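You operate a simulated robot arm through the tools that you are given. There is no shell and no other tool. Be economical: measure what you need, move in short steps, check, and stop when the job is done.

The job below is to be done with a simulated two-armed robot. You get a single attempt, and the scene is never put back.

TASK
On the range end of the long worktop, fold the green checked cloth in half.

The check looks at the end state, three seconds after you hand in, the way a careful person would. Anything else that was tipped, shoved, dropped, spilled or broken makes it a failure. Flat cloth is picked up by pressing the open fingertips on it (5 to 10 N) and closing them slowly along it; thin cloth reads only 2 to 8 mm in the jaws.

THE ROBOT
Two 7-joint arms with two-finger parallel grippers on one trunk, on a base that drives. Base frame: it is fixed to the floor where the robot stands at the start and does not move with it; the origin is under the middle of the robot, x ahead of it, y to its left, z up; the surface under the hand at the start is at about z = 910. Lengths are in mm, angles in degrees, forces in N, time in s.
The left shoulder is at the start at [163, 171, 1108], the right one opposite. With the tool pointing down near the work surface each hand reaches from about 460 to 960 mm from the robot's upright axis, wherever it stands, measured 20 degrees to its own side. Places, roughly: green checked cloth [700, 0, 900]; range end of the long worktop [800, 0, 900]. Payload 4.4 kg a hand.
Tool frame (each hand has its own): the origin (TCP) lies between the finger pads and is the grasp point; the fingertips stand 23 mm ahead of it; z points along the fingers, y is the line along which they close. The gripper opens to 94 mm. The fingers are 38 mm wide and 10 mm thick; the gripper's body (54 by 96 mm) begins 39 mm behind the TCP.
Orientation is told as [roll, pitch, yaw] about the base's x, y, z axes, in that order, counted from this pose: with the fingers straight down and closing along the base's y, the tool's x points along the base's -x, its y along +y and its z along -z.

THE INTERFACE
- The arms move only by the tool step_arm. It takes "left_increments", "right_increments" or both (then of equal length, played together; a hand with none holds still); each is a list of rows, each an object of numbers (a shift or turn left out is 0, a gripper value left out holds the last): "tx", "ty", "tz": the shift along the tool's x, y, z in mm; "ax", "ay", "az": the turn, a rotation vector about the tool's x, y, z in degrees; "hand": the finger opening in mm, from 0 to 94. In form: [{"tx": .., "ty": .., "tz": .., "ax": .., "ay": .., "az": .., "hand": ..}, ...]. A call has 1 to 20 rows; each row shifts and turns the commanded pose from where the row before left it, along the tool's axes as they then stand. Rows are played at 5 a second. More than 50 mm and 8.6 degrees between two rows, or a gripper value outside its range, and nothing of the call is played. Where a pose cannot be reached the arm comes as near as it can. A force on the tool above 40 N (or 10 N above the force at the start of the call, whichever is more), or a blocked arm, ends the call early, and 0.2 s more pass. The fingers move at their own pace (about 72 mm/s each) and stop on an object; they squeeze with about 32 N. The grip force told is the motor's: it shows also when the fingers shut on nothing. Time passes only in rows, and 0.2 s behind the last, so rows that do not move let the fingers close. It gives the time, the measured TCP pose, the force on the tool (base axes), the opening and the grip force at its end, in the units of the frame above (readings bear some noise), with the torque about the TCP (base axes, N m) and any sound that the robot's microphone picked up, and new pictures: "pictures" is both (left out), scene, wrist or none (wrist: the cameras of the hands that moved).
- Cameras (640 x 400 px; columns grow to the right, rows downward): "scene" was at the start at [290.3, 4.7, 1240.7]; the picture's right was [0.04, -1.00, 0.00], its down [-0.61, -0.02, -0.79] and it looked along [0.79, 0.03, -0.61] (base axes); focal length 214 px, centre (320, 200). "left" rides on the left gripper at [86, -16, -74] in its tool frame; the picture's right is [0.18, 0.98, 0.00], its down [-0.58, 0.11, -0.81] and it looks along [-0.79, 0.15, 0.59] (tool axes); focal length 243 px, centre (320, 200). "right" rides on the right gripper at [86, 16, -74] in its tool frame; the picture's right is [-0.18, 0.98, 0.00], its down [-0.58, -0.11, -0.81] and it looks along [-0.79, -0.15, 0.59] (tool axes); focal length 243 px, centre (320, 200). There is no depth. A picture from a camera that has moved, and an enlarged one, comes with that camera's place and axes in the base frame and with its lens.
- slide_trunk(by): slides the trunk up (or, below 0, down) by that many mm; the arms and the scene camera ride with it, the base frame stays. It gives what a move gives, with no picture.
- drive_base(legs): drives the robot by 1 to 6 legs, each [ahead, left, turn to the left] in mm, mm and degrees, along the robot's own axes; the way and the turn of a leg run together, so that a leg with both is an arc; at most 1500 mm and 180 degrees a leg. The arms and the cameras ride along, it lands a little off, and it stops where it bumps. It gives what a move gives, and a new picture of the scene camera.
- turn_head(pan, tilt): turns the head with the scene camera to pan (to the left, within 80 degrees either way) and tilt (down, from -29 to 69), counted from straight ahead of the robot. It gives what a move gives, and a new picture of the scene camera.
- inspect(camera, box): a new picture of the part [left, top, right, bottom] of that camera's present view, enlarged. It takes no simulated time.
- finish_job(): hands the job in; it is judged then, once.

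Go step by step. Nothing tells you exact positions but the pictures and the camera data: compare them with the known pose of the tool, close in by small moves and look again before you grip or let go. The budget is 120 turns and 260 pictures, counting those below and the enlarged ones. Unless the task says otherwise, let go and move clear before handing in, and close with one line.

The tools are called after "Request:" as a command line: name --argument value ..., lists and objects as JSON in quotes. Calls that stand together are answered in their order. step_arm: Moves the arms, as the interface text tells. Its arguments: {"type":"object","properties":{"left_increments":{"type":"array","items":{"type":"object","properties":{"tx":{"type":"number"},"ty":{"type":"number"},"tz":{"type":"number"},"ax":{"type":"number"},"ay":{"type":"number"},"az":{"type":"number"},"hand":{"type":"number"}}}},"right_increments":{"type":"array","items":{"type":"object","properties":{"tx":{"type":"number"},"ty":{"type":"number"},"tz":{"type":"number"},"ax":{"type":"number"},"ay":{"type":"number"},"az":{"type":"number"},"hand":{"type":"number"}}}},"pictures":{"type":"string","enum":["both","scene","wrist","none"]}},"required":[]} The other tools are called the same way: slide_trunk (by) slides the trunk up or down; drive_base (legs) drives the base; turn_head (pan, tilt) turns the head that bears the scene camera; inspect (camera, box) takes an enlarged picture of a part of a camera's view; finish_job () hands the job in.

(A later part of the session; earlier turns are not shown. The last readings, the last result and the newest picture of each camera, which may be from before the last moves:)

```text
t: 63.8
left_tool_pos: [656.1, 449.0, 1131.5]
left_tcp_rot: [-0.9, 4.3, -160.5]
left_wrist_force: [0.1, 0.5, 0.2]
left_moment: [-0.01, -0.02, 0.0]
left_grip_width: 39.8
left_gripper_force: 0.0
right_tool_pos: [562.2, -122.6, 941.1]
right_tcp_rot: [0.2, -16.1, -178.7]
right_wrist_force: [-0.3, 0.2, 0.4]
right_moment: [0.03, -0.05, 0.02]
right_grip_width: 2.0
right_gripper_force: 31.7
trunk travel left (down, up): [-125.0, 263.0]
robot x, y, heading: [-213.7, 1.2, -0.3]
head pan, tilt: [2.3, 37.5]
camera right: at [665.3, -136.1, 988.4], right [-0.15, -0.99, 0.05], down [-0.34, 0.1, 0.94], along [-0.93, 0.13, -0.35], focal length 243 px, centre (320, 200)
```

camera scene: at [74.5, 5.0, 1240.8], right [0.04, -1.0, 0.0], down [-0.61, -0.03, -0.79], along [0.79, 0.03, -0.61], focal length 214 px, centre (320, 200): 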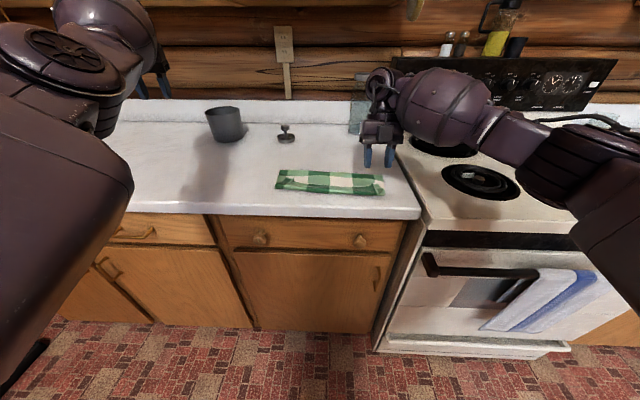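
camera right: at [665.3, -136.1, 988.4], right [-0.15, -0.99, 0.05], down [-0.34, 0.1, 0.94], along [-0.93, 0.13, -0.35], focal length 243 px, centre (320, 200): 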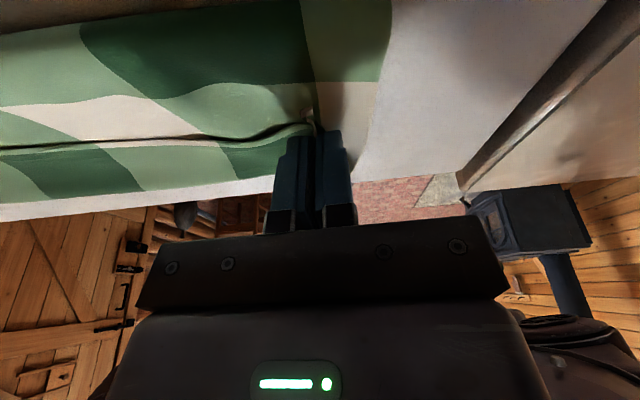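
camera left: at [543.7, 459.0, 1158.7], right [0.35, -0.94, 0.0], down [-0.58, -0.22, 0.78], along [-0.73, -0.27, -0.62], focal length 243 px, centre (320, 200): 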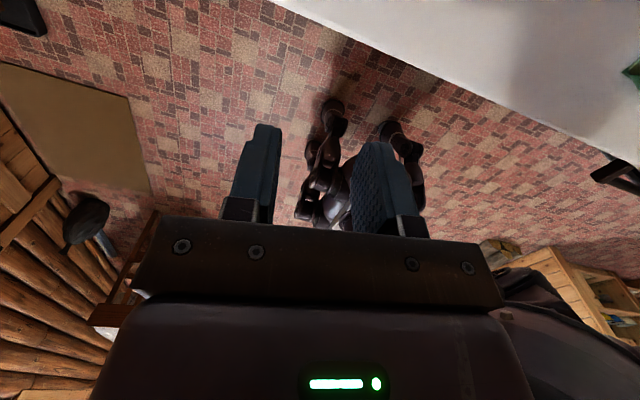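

The right corner is gripped. I'll lift it, rotate the hand over, and look.

Request:
step_arm --right_increments '[{"tx": 2.8, "tz": -31.5}, {"tx": 2.8, "tz": -31.5}, {"ay": 8}, {"ay": 8}, {"ay": 8}, {"ay": 8}, {"ay": 8}, {"ay": 8}, {"ay": 8}, {"ay": 8}, {"ay": 8}, {"ay": 8}, {"ay": 4}, {}]' --pictures "both"

Request:
inspect --camera "scene" --box '[260, 130, 400, 210]'

```text
t: 66.8
left_tool_pos: [657.5, 448.6, 1131.4]
left_tcp_rot: [-1.0, 4.1, -160.7]
left_wrist_force: [1.0, -1.1, -0.7]
left_moment: [0.01, -0.02, -0.01]
left_grip_width: 39.8
left_gripper_force: 0.2
right_tool_pos: [586.1, -121.8, 998.8]
right_tcp_rot: [0.4, 67.8, -178.2]
right_wrist_force: [0.4, -0.3, -0.6]
right_moment: [-0.03, 0.01, 0.01]
right_grip_width: 1.8
right_gripper_force: 32.1
trunk travel left (down, up): [-125.0, 263.0]
robot x, y, heading: [-215.9, -0.1, -0.0]
head pan, tilt: [2.3, 37.5]
camera scene: at [75.5, 4.9, 1240.3], right [0.04, -1.0, 0.0], down [-0.61, -0.03, -0.79], along [0.79, 0.03, -0.61], focal length 214 px, centre (320, 200)
camera right: at [549.7, -138.8, 1106.4], right [-0.05, -0.98, -0.17], down [-0.97, 0.09, -0.24], along [0.25, 0.15, -0.96], focal length 243 px, centre (320, 200)
```

scene: 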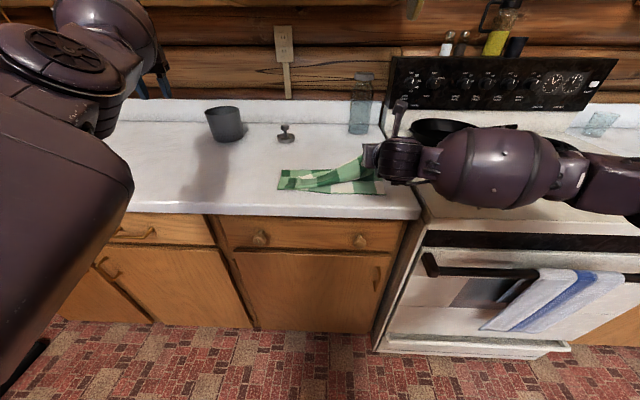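
right: 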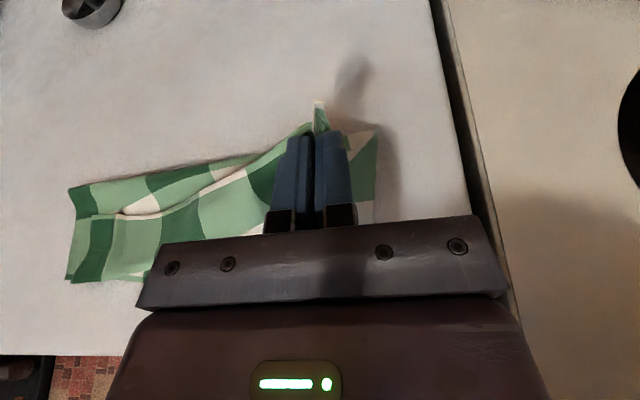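

```text
4.57 times, centred on (330, 170) of scene
camera zoom: at [75.5, 4.9, 1240.3], right [0.04, -1.0, 0.0], down [-0.61, -0.03, -0.79], along [0.79, 0.03, -0.61], focal length 980 px, centre (274, 337)
```

zoom: 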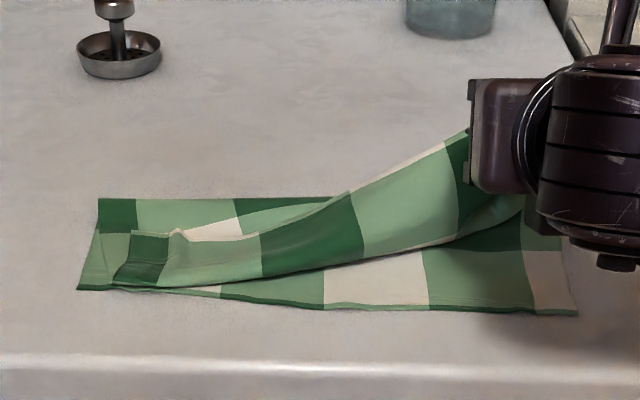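

That works: the strip is now about upright and the lower layer's near edge is visible at x≈532. I'll bring it down and toward me, then release while withdrawing.

Request:
step_arm --right_increments '[{"tx": -18.8, "tz": -3.8}, {"tx": -18.8, "tz": -3.8}, {"tx": -18.8, "tz": -3.8}, {}, {"tz": -8}, {}]' --pictures "both"

Request:
inspect --camera "scene" --box '[260, 130, 400, 210]'

```text
t: 68.2
left_tool_pos: [656.4, 447.2, 1132.2]
left_tcp_rot: [-1.0, 4.2, -160.7]
left_wrist_force: [0.0, -0.6, -0.3]
left_moment: [0.0, 0.02, -0.04]
left_grip_width: 39.9
left_gripper_force: 0.0
right_tool_pos: [547.1, -122.9, 955.0]
right_tcp_rot: [0.5, 67.9, -178.3]
right_wrist_force: [0.4, 0.0, 0.1]
right_moment: [0.03, 0.01, -0.02]
right_grip_width: 1.4
right_gripper_force: 31.6
trunk travel left (down, up): [-125.0, 263.0]
robot x, y, heading: [-217.8, 2.2, 0.2]
head pan, tilt: [2.3, 37.5]
camera scene: at [74.5, 4.0, 1240.8], right [0.04, -1.0, 0.0], down [-0.61, -0.03, -0.79], along [0.79, 0.03, -0.61], focal length 214 px, centre (320, 200)
camera right: at [510.8, -139.8, 1062.3], right [-0.05, -0.98, -0.17], down [-0.97, 0.09, -0.24], along [0.25, 0.15, -0.96], focal length 243 px, centre (320, 200)
```

scene: 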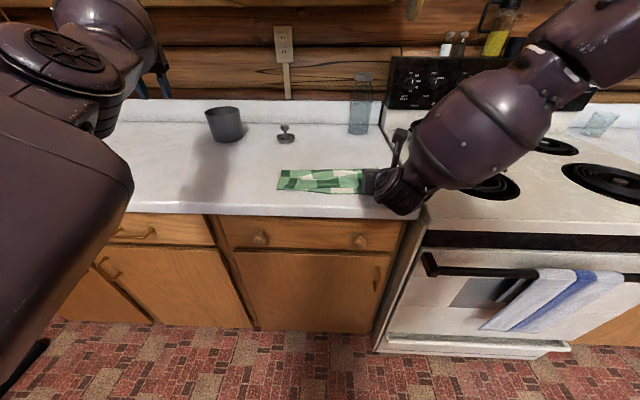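
right: 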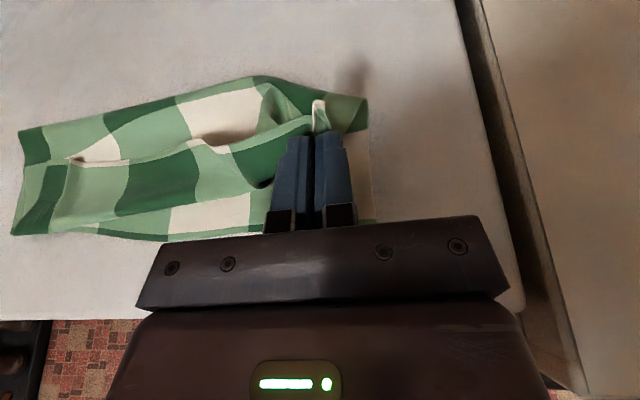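

```text
4.57 times, centred on (330, 170) of scene
camera zoom: at [74.5, 4.0, 1240.8], right [0.04, -1.0, 0.0], down [-0.61, -0.03, -0.79], along [0.79, 0.03, -0.61], focal length 980 px, centre (274, 337)
```

zoom: 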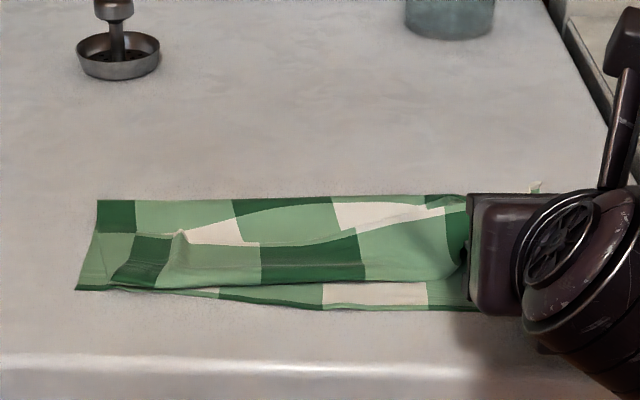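

Position is good. I'll release with a short withdrawal, careful not to retract so far that this elbow flips too.

Request:
step_arm --right_increments '[{"hand": 15, "tz": -3}, {"hand": 36, "tz": -8}, {"tz": -12}, {"tz": -12}, {"tx": 20}, {"tx": 30}, {}]' --pictures "wrist"

Request:
inspect --camera "scene" --box '[260, 130, 400, 210]'

```text
t: 69.8
left_tool_pos: [656.6, 449.3, 1131.5]
left_tcp_rot: [-0.9, 4.3, -160.5]
left_wrist_force: [0.1, -0.4, -0.1]
left_moment: [0.04, 0.03, -0.01]
left_grip_width: 40.3
left_gripper_force: 0.1
right_tool_pos: [531.5, -123.8, 1018.3]
right_tcp_rot: [0.6, 68.0, -178.2]
right_wrist_force: [0.6, 0.1, 0.5]
right_moment: [-0.01, 0.0, 0.04]
right_grip_width: 36.0
right_gripper_force: 0.0
trunk travel left (down, up): [-125.0, 263.0]
robot x, y, heading: [-218.1, -1.0, 0.1]
head pan, tilt: [2.3, 37.5]
camera right: at [495.5, -141.3, 1124.1], right [-0.05, -0.98, -0.17], down [-0.97, 0.09, -0.24], along [0.25, 0.15, -0.96], focal length 243 px, centre (320, 200)
```

right: 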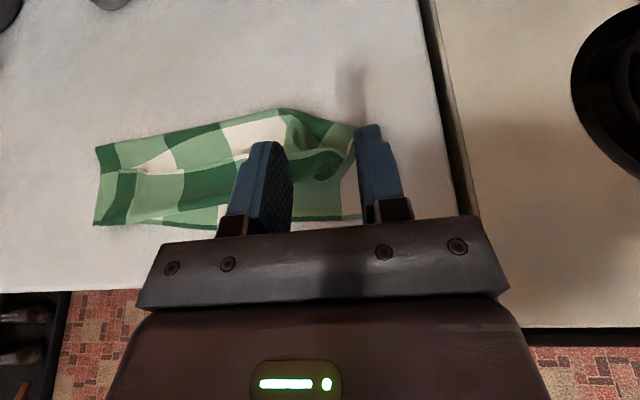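

```text
4.57 times, centred on (330, 170) of scene
camera zoom: at [74.8, 5.3, 1240.7], right [0.04, -1.0, 0.0], down [-0.61, -0.03, -0.79], along [0.79, 0.03, -0.61], focal length 980 px, centre (274, 337)
```

zoom: 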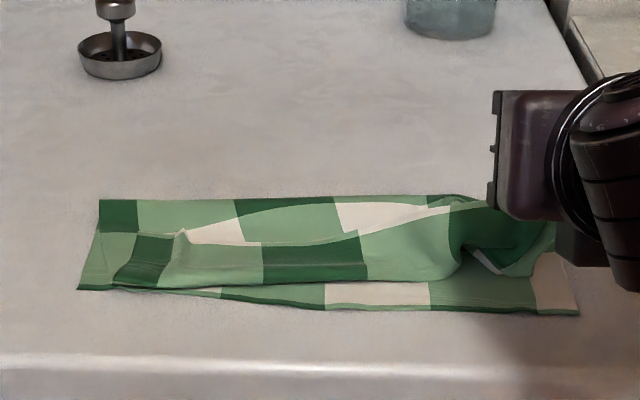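

The right corner flipped over properly. Next is the left ridge: I'll raise the hand, return it to the gripping tilt, and shift the base 180 mm left so the right arm can work there.

Request:
step_arm --right_increments '[{"tx": 25, "tz": 10}, {"tx": 25, "tz": 10}, {"ay": -8}, {"ay": -8}, {"ay": -8}, {"ay": -8}, {"ay": -8}, {"ay": -8}, {"ay": -8}, {"ay": -8}, {"ay": -8}, {"ay": -8}, {"ay": -4}, {}]' --pictures "none"

Request:
drive_base --legs '[[0, 180, 0]]'

Request:
inspect --camera "scene" --box '[340, 130, 480, 210]'

```text
t: 72.8
left_tool_pos: [655.7, 447.9, 1132.3]
left_tcp_rot: [-0.8, 4.2, -160.6]
left_wrist_force: [0.4, 0.0, 0.1]
left_moment: [0.03, 0.03, -0.03]
left_grip_width: 40.1
left_gripper_force: 0.0
right_tool_pos: [570.2, -121.0, 1054.0]
right_tcp_rot: [0.2, -16.2, -178.7]
right_wrist_force: [-0.1, 0.3, -0.1]
right_moment: [0.01, -0.01, 0.02]
right_grip_width: 36.1
right_gripper_force: 0.1
trunk travel left (down, up): [-125.0, 263.0]
robot x, y, heading: [-218.5, -0.6, 0.3]
head pan, tilt: [2.3, 37.5]
```

```text
t: 74.9
left_tool_pos: [656.8, 623.4, 1132.7]
left_tcp_rot: [-0.8, 4.2, -160.7]
left_wrist_force: [-0.2, -0.4, 0.4]
left_moment: [-0.03, 0.02, 0.01]
left_grip_width: 39.7
left_gripper_force: 0.0
right_tool_pos: [569.7, 54.1, 1054.5]
right_tcp_rot: [0.2, -16.1, -178.7]
right_wrist_force: [-0.5, 0.9, 0.1]
right_moment: [0.01, 0.01, -0.02]
right_grip_width: 35.7
right_gripper_force: 0.0
trunk travel left (down, up): [-125.0, 263.0]
robot x, y, heading: [-215.0, 174.1, 0.1]
head pan, tilt: [2.3, 37.5]
camera scene: at [74.5, 180.9, 1240.7], right [0.04, -1.0, 0.0], down [-0.61, -0.03, -0.79], along [0.79, 0.03, -0.61], focal length 214 px, centre (320, 200)
```

scene: 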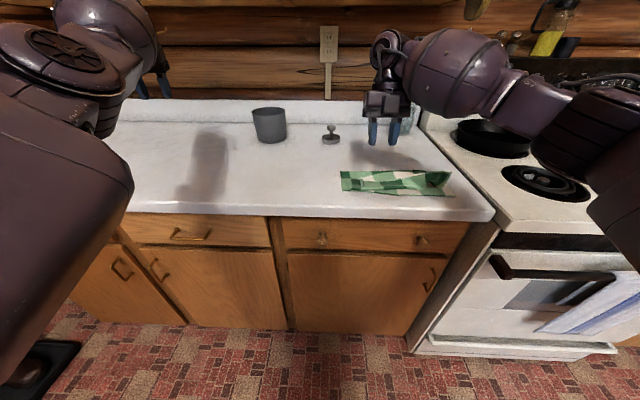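

```text
4.57 times, centred on (410, 170) of scene
camera zoom: at [74.5, 180.9, 1240.7], right [0.04, -1.0, 0.0], down [-0.61, -0.03, -0.79], along [0.79, 0.03, -0.61], focal length 980 px, centre (-91, 337)
```

zoom: 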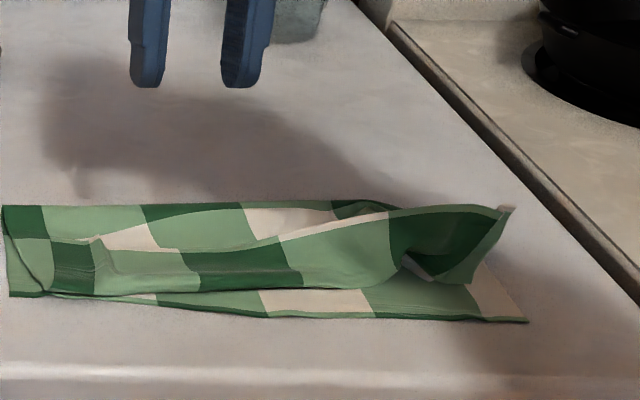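

The left ridge is at about (588,90). I'll lower the right hand toward it and look with its camera.

Request:
step_arm --right_increments '[{"tx": 18, "ty": -20, "tz": 28}, {"tx": 17, "ty": -21, "tz": 28}, {}]' --pictures "wrist"

Request:
inspect --camera "scene" --box '[320, 120, 460, 200]'

```text
t: 75.7
left_tool_pos: [656.3, 623.2, 1133.9]
left_tcp_rot: [-1.0, 4.1, -160.6]
left_wrist_force: [1.0, -0.7, 0.4]
left_moment: [-0.02, 0.0, 0.0]
left_grip_width: 40.1
left_gripper_force: 0.0
right_tool_pos: [586.8, 94.1, 993.5]
right_tcp_rot: [0.2, -16.0, -178.8]
right_wrist_force: [-0.1, -0.8, -0.1]
right_moment: [-0.01, -0.01, -0.01]
right_grip_width: 35.9
right_gripper_force: 0.0
trunk travel left (down, up): [-125.0, 263.0]
robot x, y, heading: [-216.2, 172.3, -0.0]
head pan, tilt: [2.3, 37.5]
camera right: at [690.3, 80.7, 1040.0], right [-0.15, -0.99, 0.05], down [-0.34, 0.1, 0.93], along [-0.93, 0.13, -0.35], focal length 243 px, centre (320, 200)
```

right: 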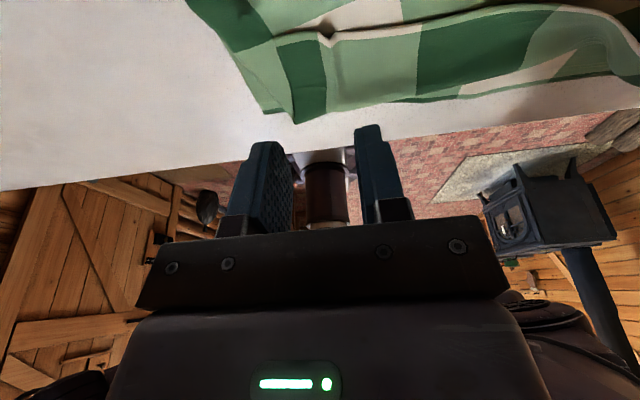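

```text
4.57 times, centred on (390, 160) of scene
camera zoom: at [73.8, 180.3, 1241.0], right [0.04, -1.0, 0.0], down [-0.61, -0.03, -0.79], along [0.79, 0.03, -0.61], focal length 980 px, centre (0, 383)
```

zoom: 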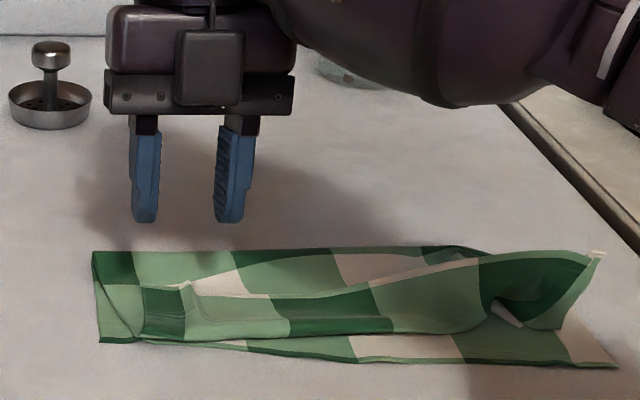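

Request:
step_arm --right_increments '[{"tx": 12, "ty": 3, "tz": 23, "hand": 42}, {"tx": 11, "tz": 20}, {"tz": 2}, {}]' --pictures "none"

Request:
inspect --camera "right" --box '[180, 40, 480, 240]'

Request:
inspect --camera "scene" --box '[320, 140, 440, 205]'

```text
t: 76.7
left_tool_pos: [657.8, 623.8, 1131.9]
left_tcp_rot: [-0.9, 4.2, -160.6]
left_wrist_force: [-0.3, 0.2, 0.9]
left_moment: [-0.03, 0.01, 0.01]
left_grip_width: 40.1
left_gripper_force: 0.0
right_tool_pos: [596.6, 92.4, 940.6]
right_tcp_rot: [0.3, -16.0, -178.8]
right_wrist_force: [-0.3, -0.8, 0.2]
right_moment: [-0.04, 0.02, 0.02]
right_grip_width: 41.8
right_gripper_force: 0.0
trunk travel left (down, up): [-125.0, 263.0]
robot x, y, heading: [-216.0, 174.8, 0.2]
head pan, tilt: [2.3, 37.5]
```

```text
2.00 times, centred on (330, 140) of right
camera zoom: at [700.7, 78.1, 986.9], right [-0.15, -0.99, 0.05], down [-0.34, 0.1, 0.94], along [-0.93, 0.13, -0.35], focal length 485 px, centre (300, 320)
```

zoom: 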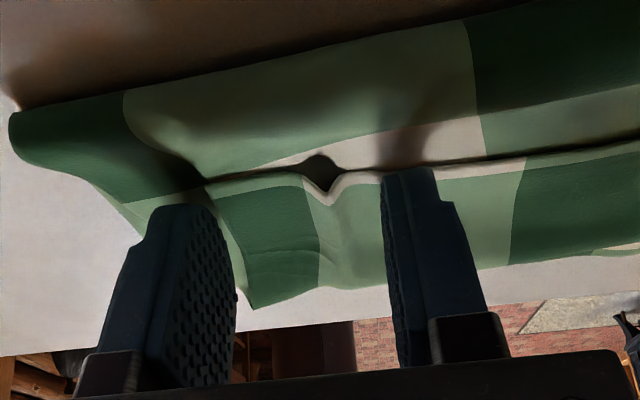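

```text
5.33 times, centred on (380, 172) of scene
camera zoom: at [74.6, 180.7, 1240.6], right [0.04, -1.0, 0.0], down [-0.61, -0.03, -0.79], along [0.79, 0.03, -0.61], focal length 1144 px, centre (0, 347)
```

zoom: 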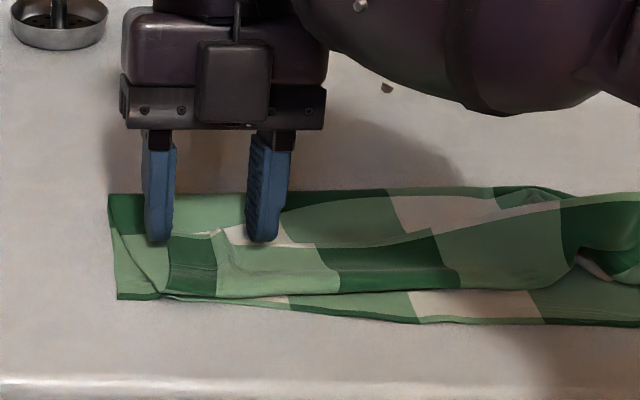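

The ridge is between the fingers, a bit on my side of them. I'll hop 14 mm toward me and close slowly with light contact.

Request:
step_arm --right_increments '[{"tz": -20}, {"tx": -15, "tz": 4}, {"tz": 19}, {}, {"hand": 37}, {"hand": 32}, {"hand": 27}, {"hand": 22}, {"hand": 17}, {"hand": 12}, {"hand": 7}, {"hand": 0}, {}, {}]' --pictures "wrist"

Request:
inspect --camera "scene" --box '[320, 140, 440, 205]'

```text
t: 79.7
left_tool_pos: [656.1, 623.6, 1131.8]
left_tcp_rot: [-0.9, 4.3, -160.8]
left_wrist_force: [-0.4, 0.2, -0.3]
left_moment: [0.02, -0.01, -0.03]
left_grip_width: 40.2
left_gripper_force: 0.2
right_tool_pos: [581.5, 91.0, 942.0]
right_tcp_rot: [0.2, -16.1, -178.7]
right_wrist_force: [0.3, 1.0, 0.1]
right_moment: [0.0, 0.0, 0.03]
right_grip_width: 1.4
right_gripper_force: 32.1
trunk travel left (down, up): [-125.0, 263.0]
robot x, y, heading: [-212.3, 177.0, -0.0]
head pan, tilt: [2.3, 37.5]
camera right: at [685.3, 77.2, 989.3], right [-0.15, -0.99, 0.05], down [-0.34, 0.1, 0.94], along [-0.93, 0.13, -0.35], focal length 243 px, centre (320, 200)
```

right: 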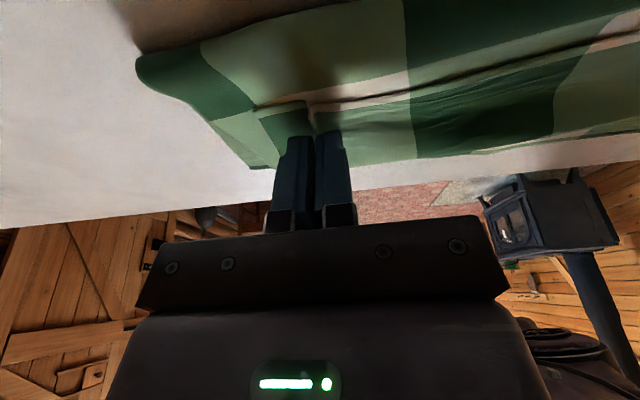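

```text
5.33 times, centred on (380, 172) of scene
camera zoom: at [74.5, 180.6, 1240.7], right [0.04, -1.0, 0.0], down [-0.61, -0.03, -0.79], along [0.79, 0.03, -0.61], focal length 1144 px, centre (0, 347)
```

zoom: 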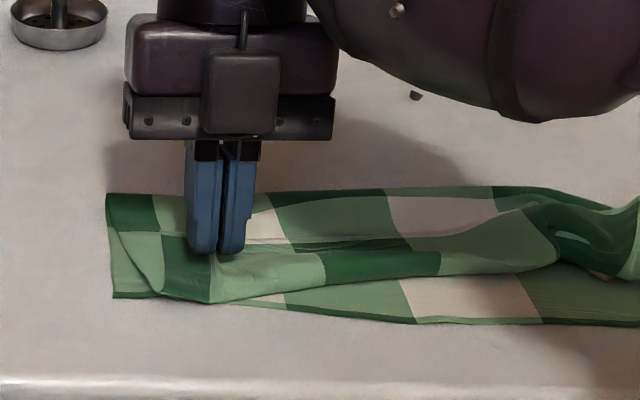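

The flap ridge is gripped. I'll lift, roll the hand over as before, and look.

Request:
step_arm --right_increments '[{"tx": 2.8, "tz": -31.5}, {"tx": 2.8, "tz": -31.5}, {"ay": 8}, {"ay": 8}, {"ay": 8}, {"ay": 8}, {"ay": 8}, {"ay": 8}, {"ay": 8}, {"ay": 8}, {"ay": 8}, {"ay": 8}, {"ay": 4}, {}]' --pictures "wrist"

Request:
inspect --camera "scene" --box '[320, 120, 480, 210]'

```text
t: 82.7
left_tool_pos: [656.1, 622.6, 1131.9]
left_tcp_rot: [-1.0, 4.2, -160.7]
left_wrist_force: [-1.0, -0.2, 0.6]
left_moment: [-0.01, 0.0, 0.01]
left_grip_width: 40.1
left_gripper_force: 0.1
right_tool_pos: [603.8, 91.9, 1001.3]
right_tcp_rot: [0.5, 67.9, -178.4]
right_wrist_force: [0.8, 0.6, -0.8]
right_moment: [0.01, 0.04, 0.02]
right_grip_width: 1.4
right_gripper_force: 32.3
trunk travel left (down, up): [-125.0, 263.0]
robot x, y, heading: [-215.0, 178.2, 0.1]
head pan, tilt: [2.3, 37.5]
camera right: at [568.2, 75.5, 1107.7], right [-0.05, -0.98, -0.17], down [-0.97, 0.09, -0.24], along [0.25, 0.15, -0.96], focal length 243 px, centre (320, 200)
```

right: 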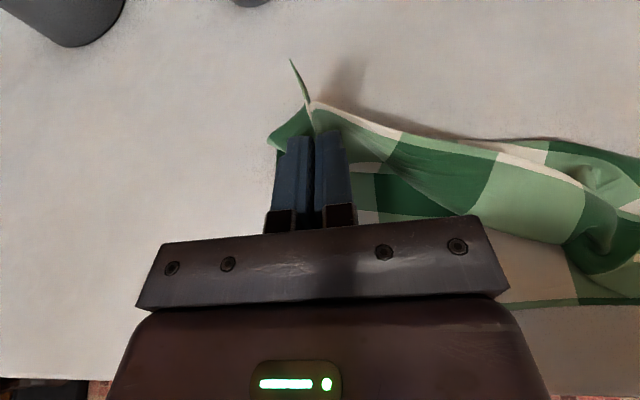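

```text
4.00 times, centred on (400, 165) of scene
camera zoom: at [74.9, 180.6, 1240.5], right [0.04, -1.0, 0.0], down [-0.61, -0.03, -0.79], along [0.79, 0.03, -0.61], focal length 858 px, centre (0, 340)
```

zoom: 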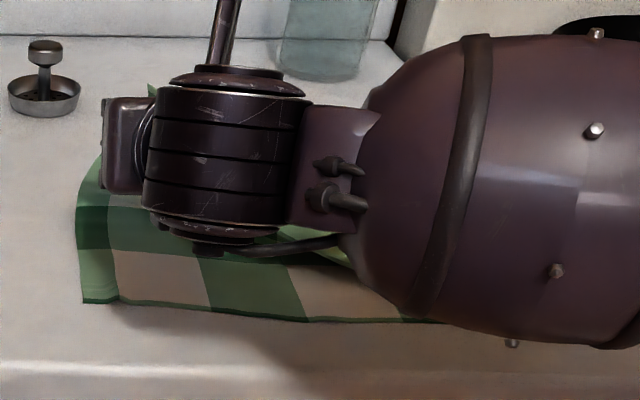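

Request:
step_arm --right_increments '[{"tx": -19.5, "tz": -7.2}, {"tx": -19.5, "tz": -7.2}, {"tx": -19.5, "tz": -7.2}, {"tz": -6}, {}, {"hand": 15, "tz": -3}, {"hand": 36, "tz": -8}, {"tz": -12}, {"tz": -12}, {"tx": 20}, {"tx": 30}, {}]' --pictures "both"

Request:
inspect --camera "scene" --box '[320, 120, 480, 210]'

```text
t: 85.3
left_tool_pos: [655.2, 621.9, 1132.1]
left_tcp_rot: [-0.9, 4.3, -160.7]
left_wrist_force: [-0.4, -0.2, -1.0]
left_moment: [0.0, -0.03, 0.01]
left_grip_width: 39.8
left_gripper_force: 0.1
right_tool_pos: [543.4, 89.8, 1016.9]
right_tcp_rot: [0.5, 67.8, -178.3]
right_wrist_force: [-0.1, -0.5, -0.4]
right_moment: [0.01, -0.01, -0.01]
right_grip_width: 35.8
right_gripper_force: 0.1
trunk travel left (down, up): [-125.0, 263.0]
robot x, y, heading: [-217.4, 176.4, 0.0]
head pan, tilt: [2.3, 37.5]
camera scene: at [74.5, 180.7, 1240.7], right [0.04, -1.0, 0.0], down [-0.61, -0.03, -0.79], along [0.79, 0.03, -0.61], focal length 214 px, centre (320, 200)
camera right: at [507.4, 73.7, 1123.8], right [-0.05, -0.98, -0.17], down [-0.97, 0.09, -0.24], along [0.25, 0.15, -0.96], focal length 243 px, centre (320, 200)
```

scene: 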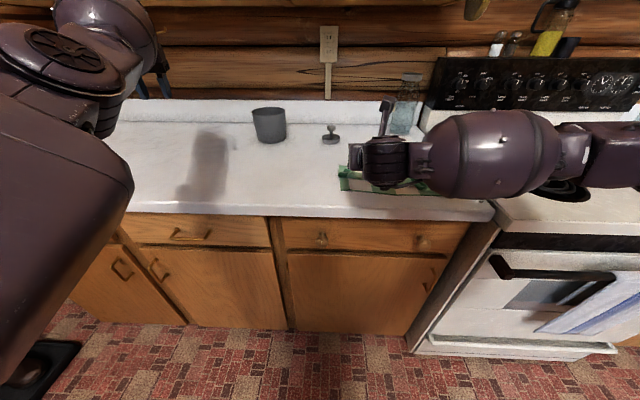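
right: 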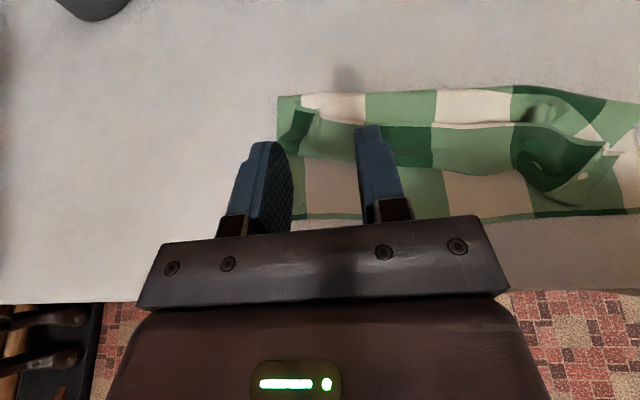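

```text
4.00 times, centred on (400, 165) of scene
camera zoom: at [74.5, 180.7, 1240.7], right [0.04, -1.0, 0.0], down [-0.61, -0.03, -0.79], along [0.79, 0.03, -0.61], focal length 858 px, centre (0, 340)
```

zoom: 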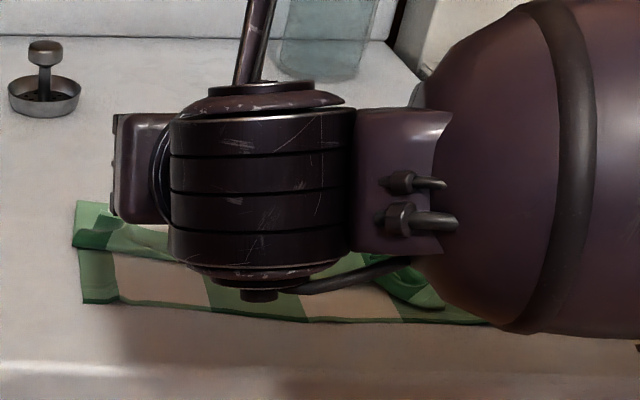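

I'll raise the hand and tilt it back to see the whole cloth.

Request:
step_arm --right_increments '[{"tx": 25, "tz": 10}, {"tx": 25, "tz": 10}, {"ay": -8}, {"ay": -8}, {"ay": -8}, {"ay": -8}, {"ay": -8}, {"ay": -8}, {"ay": -8}, {"ay": -8}, {"ay": -4, "tx": 30}, {"tx": 40}, {}]' --pictures "both"

Request:
inspect --camera "scene" --box '[320, 120, 480, 210]'

```text
t: 88.1
left_tool_pos: [655.0, 623.5, 1134.0]
left_tcp_rot: [-0.9, 4.2, -160.7]
left_wrist_force: [0.0, -1.8, 0.0]
left_moment: [0.01, 0.01, -0.01]
left_grip_width: 40.2
left_gripper_force: 0.0
right_tool_pos: [652.3, 90.4, 1056.9]
right_tcp_rot: [0.2, 0.0, -178.7]
right_wrist_force: [-0.5, -0.6, -0.5]
right_moment: [0.02, 0.01, 0.03]
right_grip_width: 36.2
right_gripper_force: 0.0
trunk travel left (down, up): [-125.0, 263.0]
robot x, y, heading: [-218.8, 178.3, 0.1]
head pan, tilt: [2.3, 37.5]
camera scene: at [74.4, 180.0, 1240.7], right [0.04, -1.0, 0.0], down [-0.61, -0.03, -0.79], along [0.79, 0.03, -0.61], focal length 214 px, centre (320, 200)
camera right: at [739.3, 76.4, 1129.8], right [-0.16, -0.99, 0.0], down [-0.58, 0.1, 0.81], along [-0.8, 0.13, -0.59], focal length 243 px, centre (320, 200)
```

scene: 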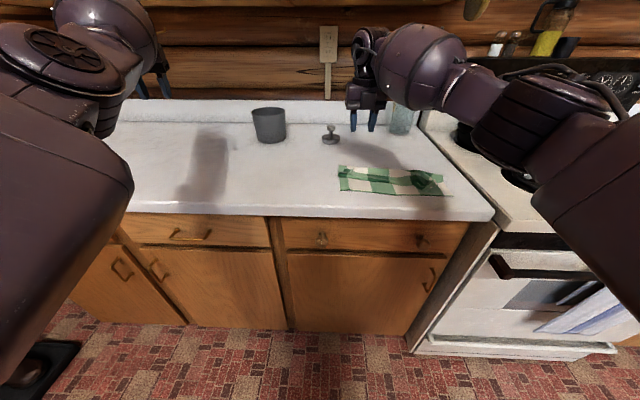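
right: 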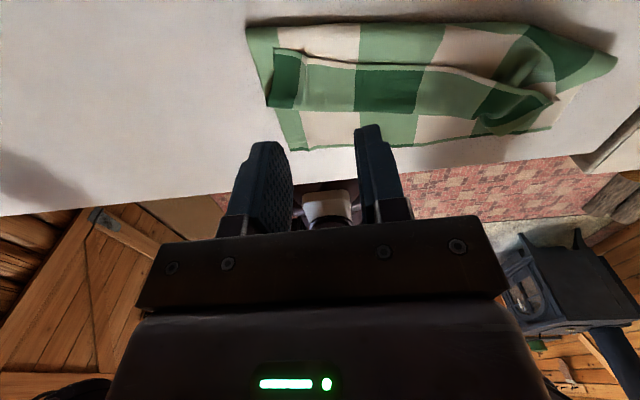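

```text
4.00 times, centred on (400, 165) of scene
camera zoom: at [74.4, 180.0, 1240.7], right [0.04, -1.0, 0.0], down [-0.61, -0.03, -0.79], along [0.79, 0.03, -0.61], focal length 858 px, centre (0, 340)
```

zoom: 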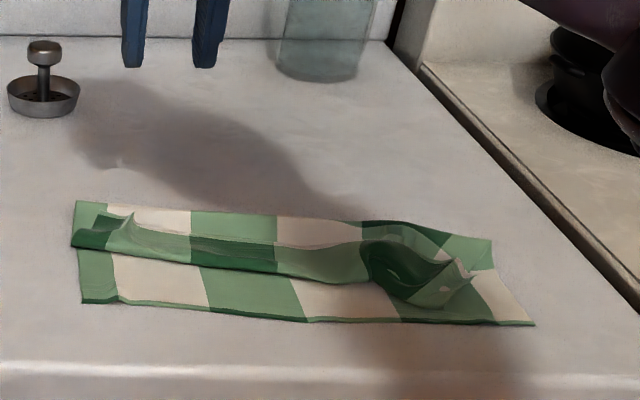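

The right corner has flipped but the rest of the flap is still turned back. I'll take a closer look before choosing the next pull.

Request:
inspect --camera "right" --box '[230, 10, 630, 160]'

Request:
inspect --camera "scene" --box '[395, 160, 460, 205]'

```text
1.60 times, centred on (430, 85) of right
camera zoom: at [739.3, 76.4, 1129.8], right [-0.16, -0.99, 0.0], down [-0.58, 0.1, 0.81], along [-0.8, 0.13, -0.59], focal length 388 px, centre (144, 384)
```

zoom: 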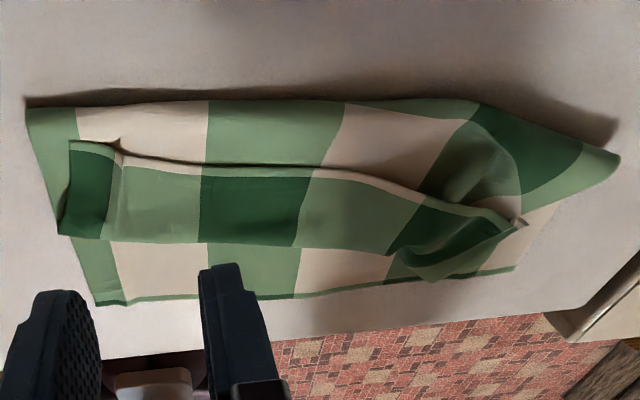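

```text
8.89 times, centred on (428, 182) of scene
camera zoom: at [74.4, 180.0, 1240.7], right [0.04, -1.0, 0.0], down [-0.61, -0.03, -0.79], along [0.79, 0.03, -0.61], focal length 1906 px, centre (-636, 356)
```

zoom: 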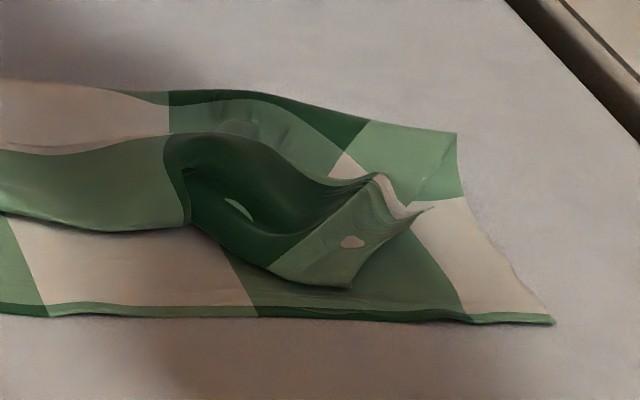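

The hem is still pointing away at both ends, and my grips went too deep (~40 mm), which leaves a large turned-back strip. I'll re-grip the left ridge (≈(657,102)) with only about 12 mm overlap, so the sheet hangs straight from the hem.

Request:
step_arm --right_increments '[{"ay": -8, "hand": 42}, {"ay": -8}, {"tx": 16, "ty": -4, "tz": 31}, {"tx": 16, "ty": -4, "tz": 31}, {"tx": 16, "ty": -4, "tz": 30}, {}]' --pictures "none"

Request:
inspect --camera "right" --box '[180, 40, 480, 240]'

Request:
inspect --camera "scene" --box '[320, 130, 440, 205]'

```text
t: 89.5
left_tool_pos: [657.1, 622.7, 1132.7]
left_tcp_rot: [-0.8, 4.2, -160.8]
left_wrist_force: [-0.8, -0.3, 0.7]
left_moment: [0.0, 0.0, 0.0]
left_grip_width: 40.1
left_gripper_force: 0.1
right_tool_pos: [638.0, 96.5, 961.1]
right_tcp_rot: [0.2, -16.0, -178.8]
right_wrist_force: [-1.2, -0.6, 0.6]
right_moment: [0.02, -0.01, -0.03]
right_grip_width: 42.2
right_gripper_force: 0.3
right hand out of reach, approached as far as the arm can: row 2, 3, 4, 5
trunk travel left (down, up): [-125.0, 263.0]
robot x, y, heading: [-217.8, 177.2, -0.0]
head pan, tilt: [2.3, 37.5]
```

```text
2.00 times, centred on (330, 140) of right
camera zoom: at [742.8, 82.6, 1007.6], right [-0.15, -0.99, 0.05], down [-0.34, 0.1, 0.94], along [-0.93, 0.13, -0.35], focal length 485 px, centre (300, 320)
```

zoom: 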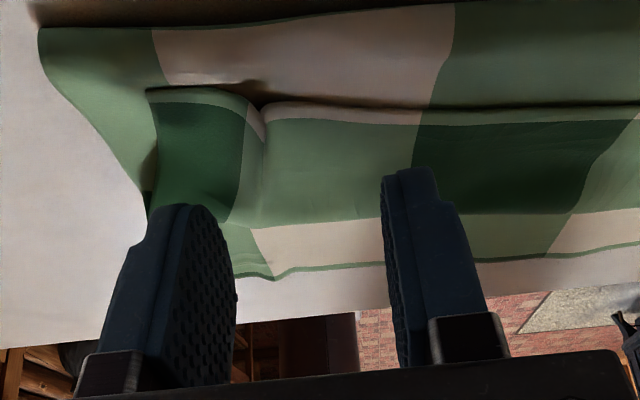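

```text
5.33 times, centred on (380, 168) of scene
camera zoom: at [74.2, 180.2, 1240.9], right [0.04, -1.0, 0.0], down [-0.61, -0.03, -0.79], along [0.79, 0.03, -0.61], focal length 1144 px, centre (0, 373)
```

zoom: 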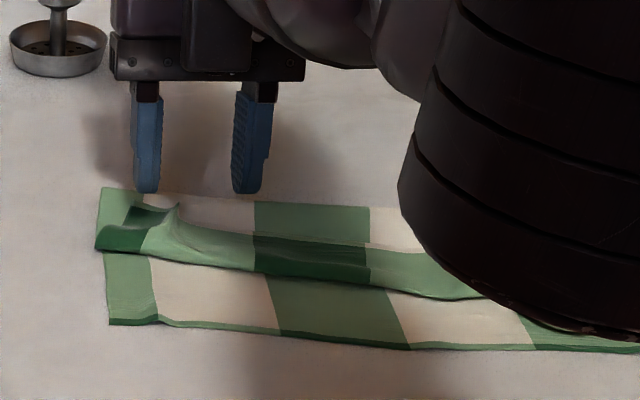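

That x is just out of reach with the tilt. I'll lift slightly, drive forward 90 mm, then position over the ridge.

Request:
step_arm --right_increments '[{"tz": -30}, {"tz": -20}, {}]' --pictures "none"

Request:
drive_base --legs '[[90, 0, 0]]'

```text
t: 90.3
left_tool_pos: [658.0, 624.7, 1131.2]
left_tcp_rot: [-0.9, 4.0, -160.6]
left_wrist_force: [0.2, 0.7, 0.2]
left_moment: [0.0, 0.03, 0.0]
left_grip_width: 40.2
left_gripper_force: 0.0
right_tool_pos: [640.3, 93.5, 1011.5]
right_tcp_rot: [0.2, -16.1, -178.7]
right_wrist_force: [0.4, 0.2, 0.0]
right_moment: [0.02, 0.0, 0.03]
right_grip_width: 42.1
right_gripper_force: 0.0
right hand out of reach, approached as far as the arm can: row 1, 2
trunk travel left (down, up): [-125.0, 263.0]
robot x, y, heading: [-214.2, 174.3, 0.2]
head pan, tilt: [2.3, 37.5]
```

```text
t: 91.4
left_tool_pos: [746.2, 623.1, 1133.6]
left_tcp_rot: [-0.9, 4.2, -160.8]
left_wrist_force: [0.3, 0.7, -0.2]
left_moment: [-0.02, 0.03, 0.0]
left_grip_width: 40.0
left_gripper_force: 0.0
right_tool_pos: [728.7, 92.1, 1011.6]
right_tcp_rot: [0.2, -16.0, -178.9]
right_wrist_force: [0.5, 0.2, 1.0]
right_moment: [0.01, 0.01, 0.03]
right_grip_width: 42.1
right_gripper_force: 0.1
trunk travel left (down, up): [-125.0, 263.0]
robot x, y, heading: [-128.2, 176.0, 0.1]
head pan, tilt: [2.3, 37.5]
camera scene: at [163.2, 180.3, 1240.9], right [0.04, -1.0, 0.0], down [-0.61, -0.02, -0.79], along [0.79, 0.03, -0.61], focal length 214 px, centre (320, 200)
```

scene: 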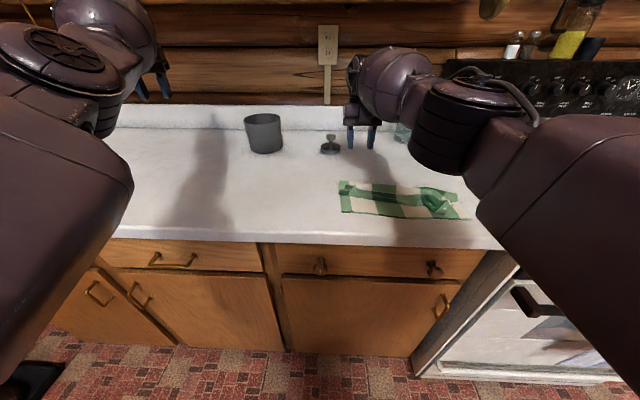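

Request:
step_arm --right_increments '[{"tx": -19, "ty": -4, "tz": 26}, {"tx": -19, "ty": -4, "tz": 26}, {"tz": 20}, {}]' --pictures "none"

Request:
inspect --camera "right" --box '[180, 40, 480, 240]'

Request:
inspect --camera "scene" --box '[320, 140, 440, 220]'

```text
t: 92.4
left_tool_pos: [743.2, 622.2, 1132.7]
left_tcp_rot: [-0.9, 4.2, -160.7]
left_wrist_force: [0.2, 0.7, 0.4]
left_moment: [-0.01, -0.01, 0.01]
left_grip_width: 40.1
left_gripper_force: 0.0
right_tool_pos: [671.4, 97.9, 954.2]
right_tcp_rot: [0.1, -16.0, -178.8]
right_wrist_force: [0.7, 0.0, -0.3]
right_moment: [0.0, 0.0, 0.02]
right_grip_width: 42.1
right_gripper_force: 0.1
trunk travel left (down, up): [-125.0, 263.0]
robot x, y, heading: [-127.1, 176.5, -0.1]
head pan, tilt: [2.3, 37.5]
```

```text
2.00 times, centred on (330, 140) of right
camera zoom: at [775.1, 84.9, 1000.5], right [-0.16, -0.99, 0.05], down [-0.34, 0.1, 0.93], along [-0.93, 0.13, -0.35], focal length 485 px, centre (300, 320)
```

zoom: 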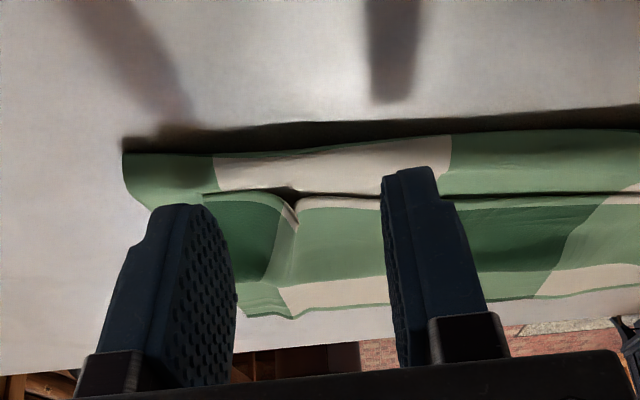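

```text
5.00 times, centred on (380, 180) of scene
camera zoom: at [162.8, 180.5, 1240.9], right [0.04, -1.0, 0.0], down [-0.61, -0.03, -0.79], along [0.79, 0.03, -0.61], focal length 1072 px, centre (20, 300)
```

zoom: 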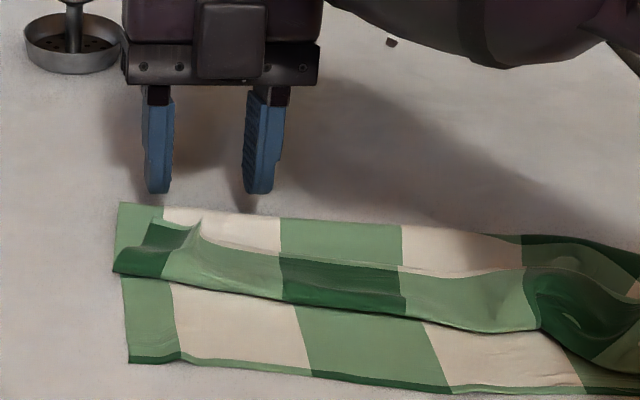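

The two views put the hem at about (652,101) and only z≈915. The tilt keeps my side of the fingers too high, so I'll grip upright instead and lower.

Request:
step_arm --right_increments '[{"ay": 8}, {"ay": 8}, {"tx": -12, "ty": -3}, {"tz": 8}, {"tz": 4}, {"tz": 2}, {}]' --pictures "none"

Request:
inspect --camera "right" --box '[180, 40, 480, 240]'

Request:
inspect --camera "scene" --box '[320, 140, 440, 220]'

```text
t: 94.0
left_tool_pos: [745.3, 623.8, 1132.9]
left_tcp_rot: [-0.9, 4.2, -160.8]
left_wrist_force: [1.0, 0.0, 0.8]
left_moment: [-0.02, -0.01, -0.01]
left_grip_width: 40.0
left_gripper_force: 0.1
right_tool_pos: [658.9, 101.9, 937.7]
right_tcp_rot: [0.2, 0.0, -178.8]
right_wrist_force: [1.0, 0.6, 0.3]
right_moment: [0.0, 0.02, -0.02]
right_grip_width: 41.9
right_gripper_force: 0.0
trunk travel left (down, up): [-125.0, 263.0]
robot x, y, heading: [-127.1, 174.8, 0.0]
head pan, tilt: [2.3, 37.5]
```

```text
2.00 times, centred on (330, 140) of right
camera zoom: at [746.0, 87.7, 1011.5], right [-0.16, -0.99, 0.0], down [-0.58, 0.1, 0.81], along [-0.8, 0.13, -0.59], focal length 485 px, centre (300, 320)
```

zoom: 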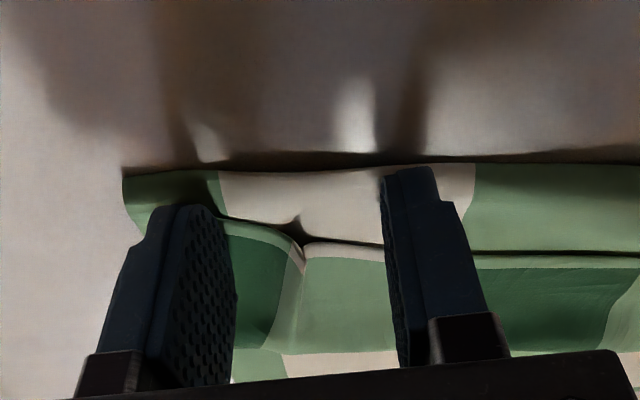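

```text
5.00 times, centred on (380, 180) of scene
camera zoom: at [163.3, 180.3, 1240.7], right [0.04, -1.0, 0.0], down [-0.61, -0.02, -0.79], along [0.79, 0.03, -0.61], focal length 1072 px, centre (20, 300)
```

zoom: 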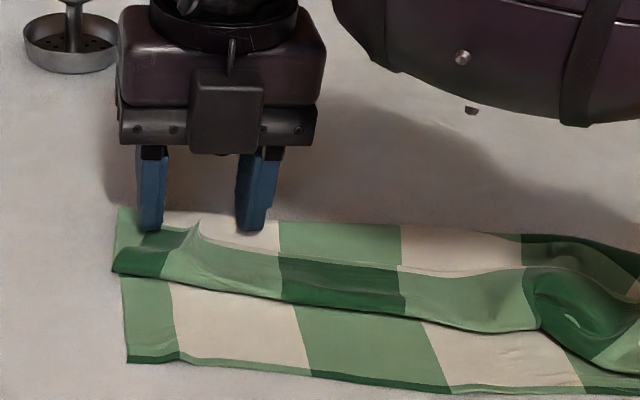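

The ridge is centred with about 13 mm overlap. Closing.

Request:
step_arm --right_increments '[{"hand": 37}, {"hand": 32}, {"hand": 27}, {"hand": 22}, {"hand": 17}, {"hand": 12}, {"hand": 7}, {"hand": 3}, {"hand": 0}, {}, {}, {"tz": -15}, {"tz": -20}, {}]' --pictures "wrist"

Request:
inspect --camera "scene" --box '[320, 140, 480, 230]'

```text
t: 97.0
left_tool_pos: [746.4, 622.7, 1132.1]
left_tcp_rot: [-1.0, 4.2, -160.7]
left_wrist_force: [0.0, 0.2, -0.2]
left_moment: [0.01, -0.01, 0.01]
left_grip_width: 40.1
left_gripper_force: 0.1
right_tool_pos: [656.3, 101.5, 972.7]
right_tcp_rot: [0.1, -0.2, -178.9]
right_wrist_force: [0.1, 0.3, 0.1]
right_moment: [0.01, -0.01, 0.03]
right_grip_width: 1.9
right_gripper_force: 32.1
trunk travel left (down, up): [-125.0, 263.0]
robot x, y, heading: [-126.3, 173.0, 0.1]
head pan, tilt: [2.3, 37.5]
camera right: at [744.9, 87.2, 1046.4], right [-0.16, -0.99, 0.0], down [-0.58, 0.1, 0.81], along [-0.8, 0.13, -0.59], focal length 243 px, centre (320, 200)
```

right: 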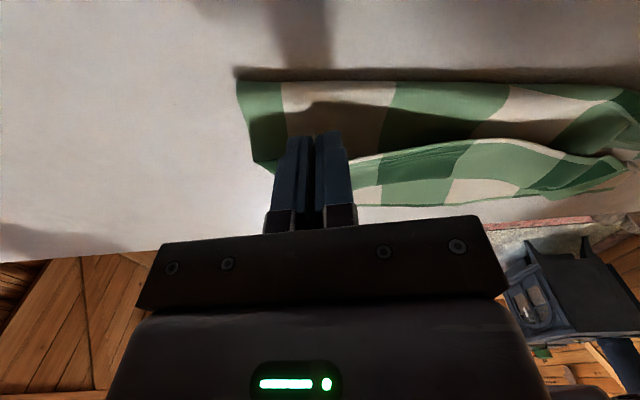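

```text
4.00 times, centred on (400, 185) of scene
camera zoom: at [163.7, 180.3, 1240.4], right [0.04, -1.0, 0.0], down [-0.61, -0.02, -0.79], along [0.79, 0.03, -0.61], focal length 858 px, centre (0, 260)
```

zoom: 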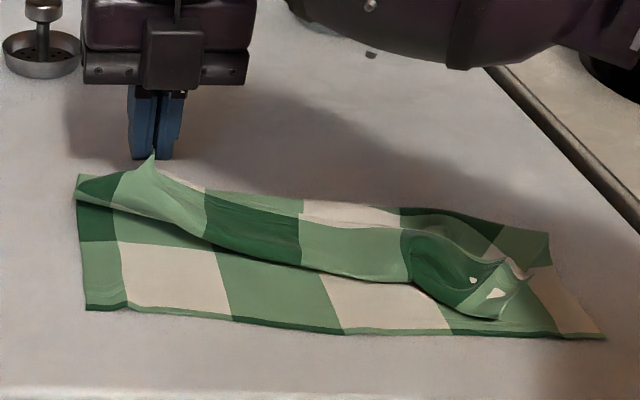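

The hem tip itself is held now. I'll lift, roll the hand over and bring it toward me.

Request:
step_arm --right_increments '[{"tz": -25}, {"tz": -25}, {"ay": 8}, {"ay": 8}, {"ay": 8}, {"ay": 8}, {"ay": 8}, {"ay": 8}, {"ay": 8}, {"ay": 8}, {"tx": -25.9, "tz": -26.9}, {"tx": -25.9, "tz": -26.9}, {"tx": -25.6, "tz": -7}, {"tx": -25.6, "tz": -7}, {}]' --pictures "both"

Request:
inspect --camera "scene" --box '[320, 140, 480, 230]'

```text
t: 100.2
left_tool_pos: [745.8, 622.8, 1131.7]
left_tcp_rot: [-0.9, 4.3, -160.8]
left_wrist_force: [0.2, -0.3, -0.5]
left_moment: [0.0, 0.02, -0.04]
left_grip_width: 40.1
left_gripper_force: 0.1
right_tool_pos: [553.3, 96.8, 958.0]
right_tcp_rot: [0.3, 63.8, -178.4]
right_wrist_force: [0.6, 0.2, 0.7]
right_moment: [0.01, 0.01, -0.01]
right_grip_width: 1.5
right_gripper_force: 32.0
trunk travel left (down, up): [-125.0, 263.0]
robot x, y, heading: [-125.3, 176.0, 0.1]
head pan, tilt: [2.3, 37.5]
camera scene: at [163.6, 180.1, 1240.5], right [0.04, -1.0, 0.0], down [-0.61, -0.02, -0.79], along [0.79, 0.03, -0.61], focal length 214 px, centre (320, 200)
camera right: at [525.2, 80.2, 1067.8], right [-0.06, -0.98, -0.16], down [-0.98, 0.09, -0.17], along [0.18, 0.15, -0.97], focal length 243 px, centre (320, 200)
```

scene: 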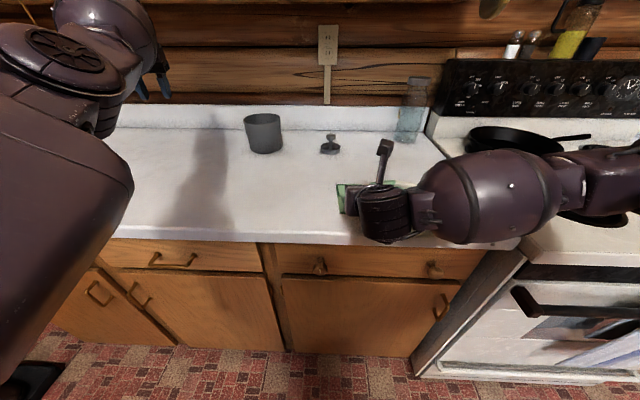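
right: 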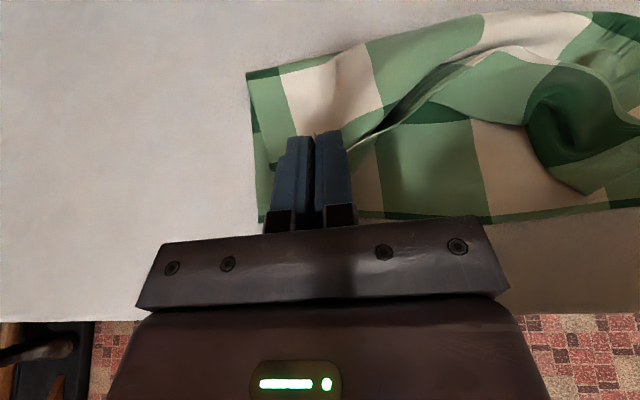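

```text
4.00 times, centred on (400, 185) of scene
camera zoom: at [163.6, 180.1, 1240.5], right [0.04, -1.0, 0.0], down [-0.61, -0.02, -0.79], along [0.79, 0.03, -0.61], focal length 858 px, centre (0, 260)
```

zoom: 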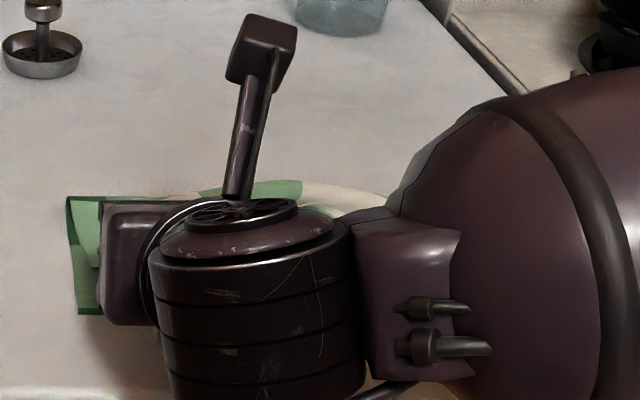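

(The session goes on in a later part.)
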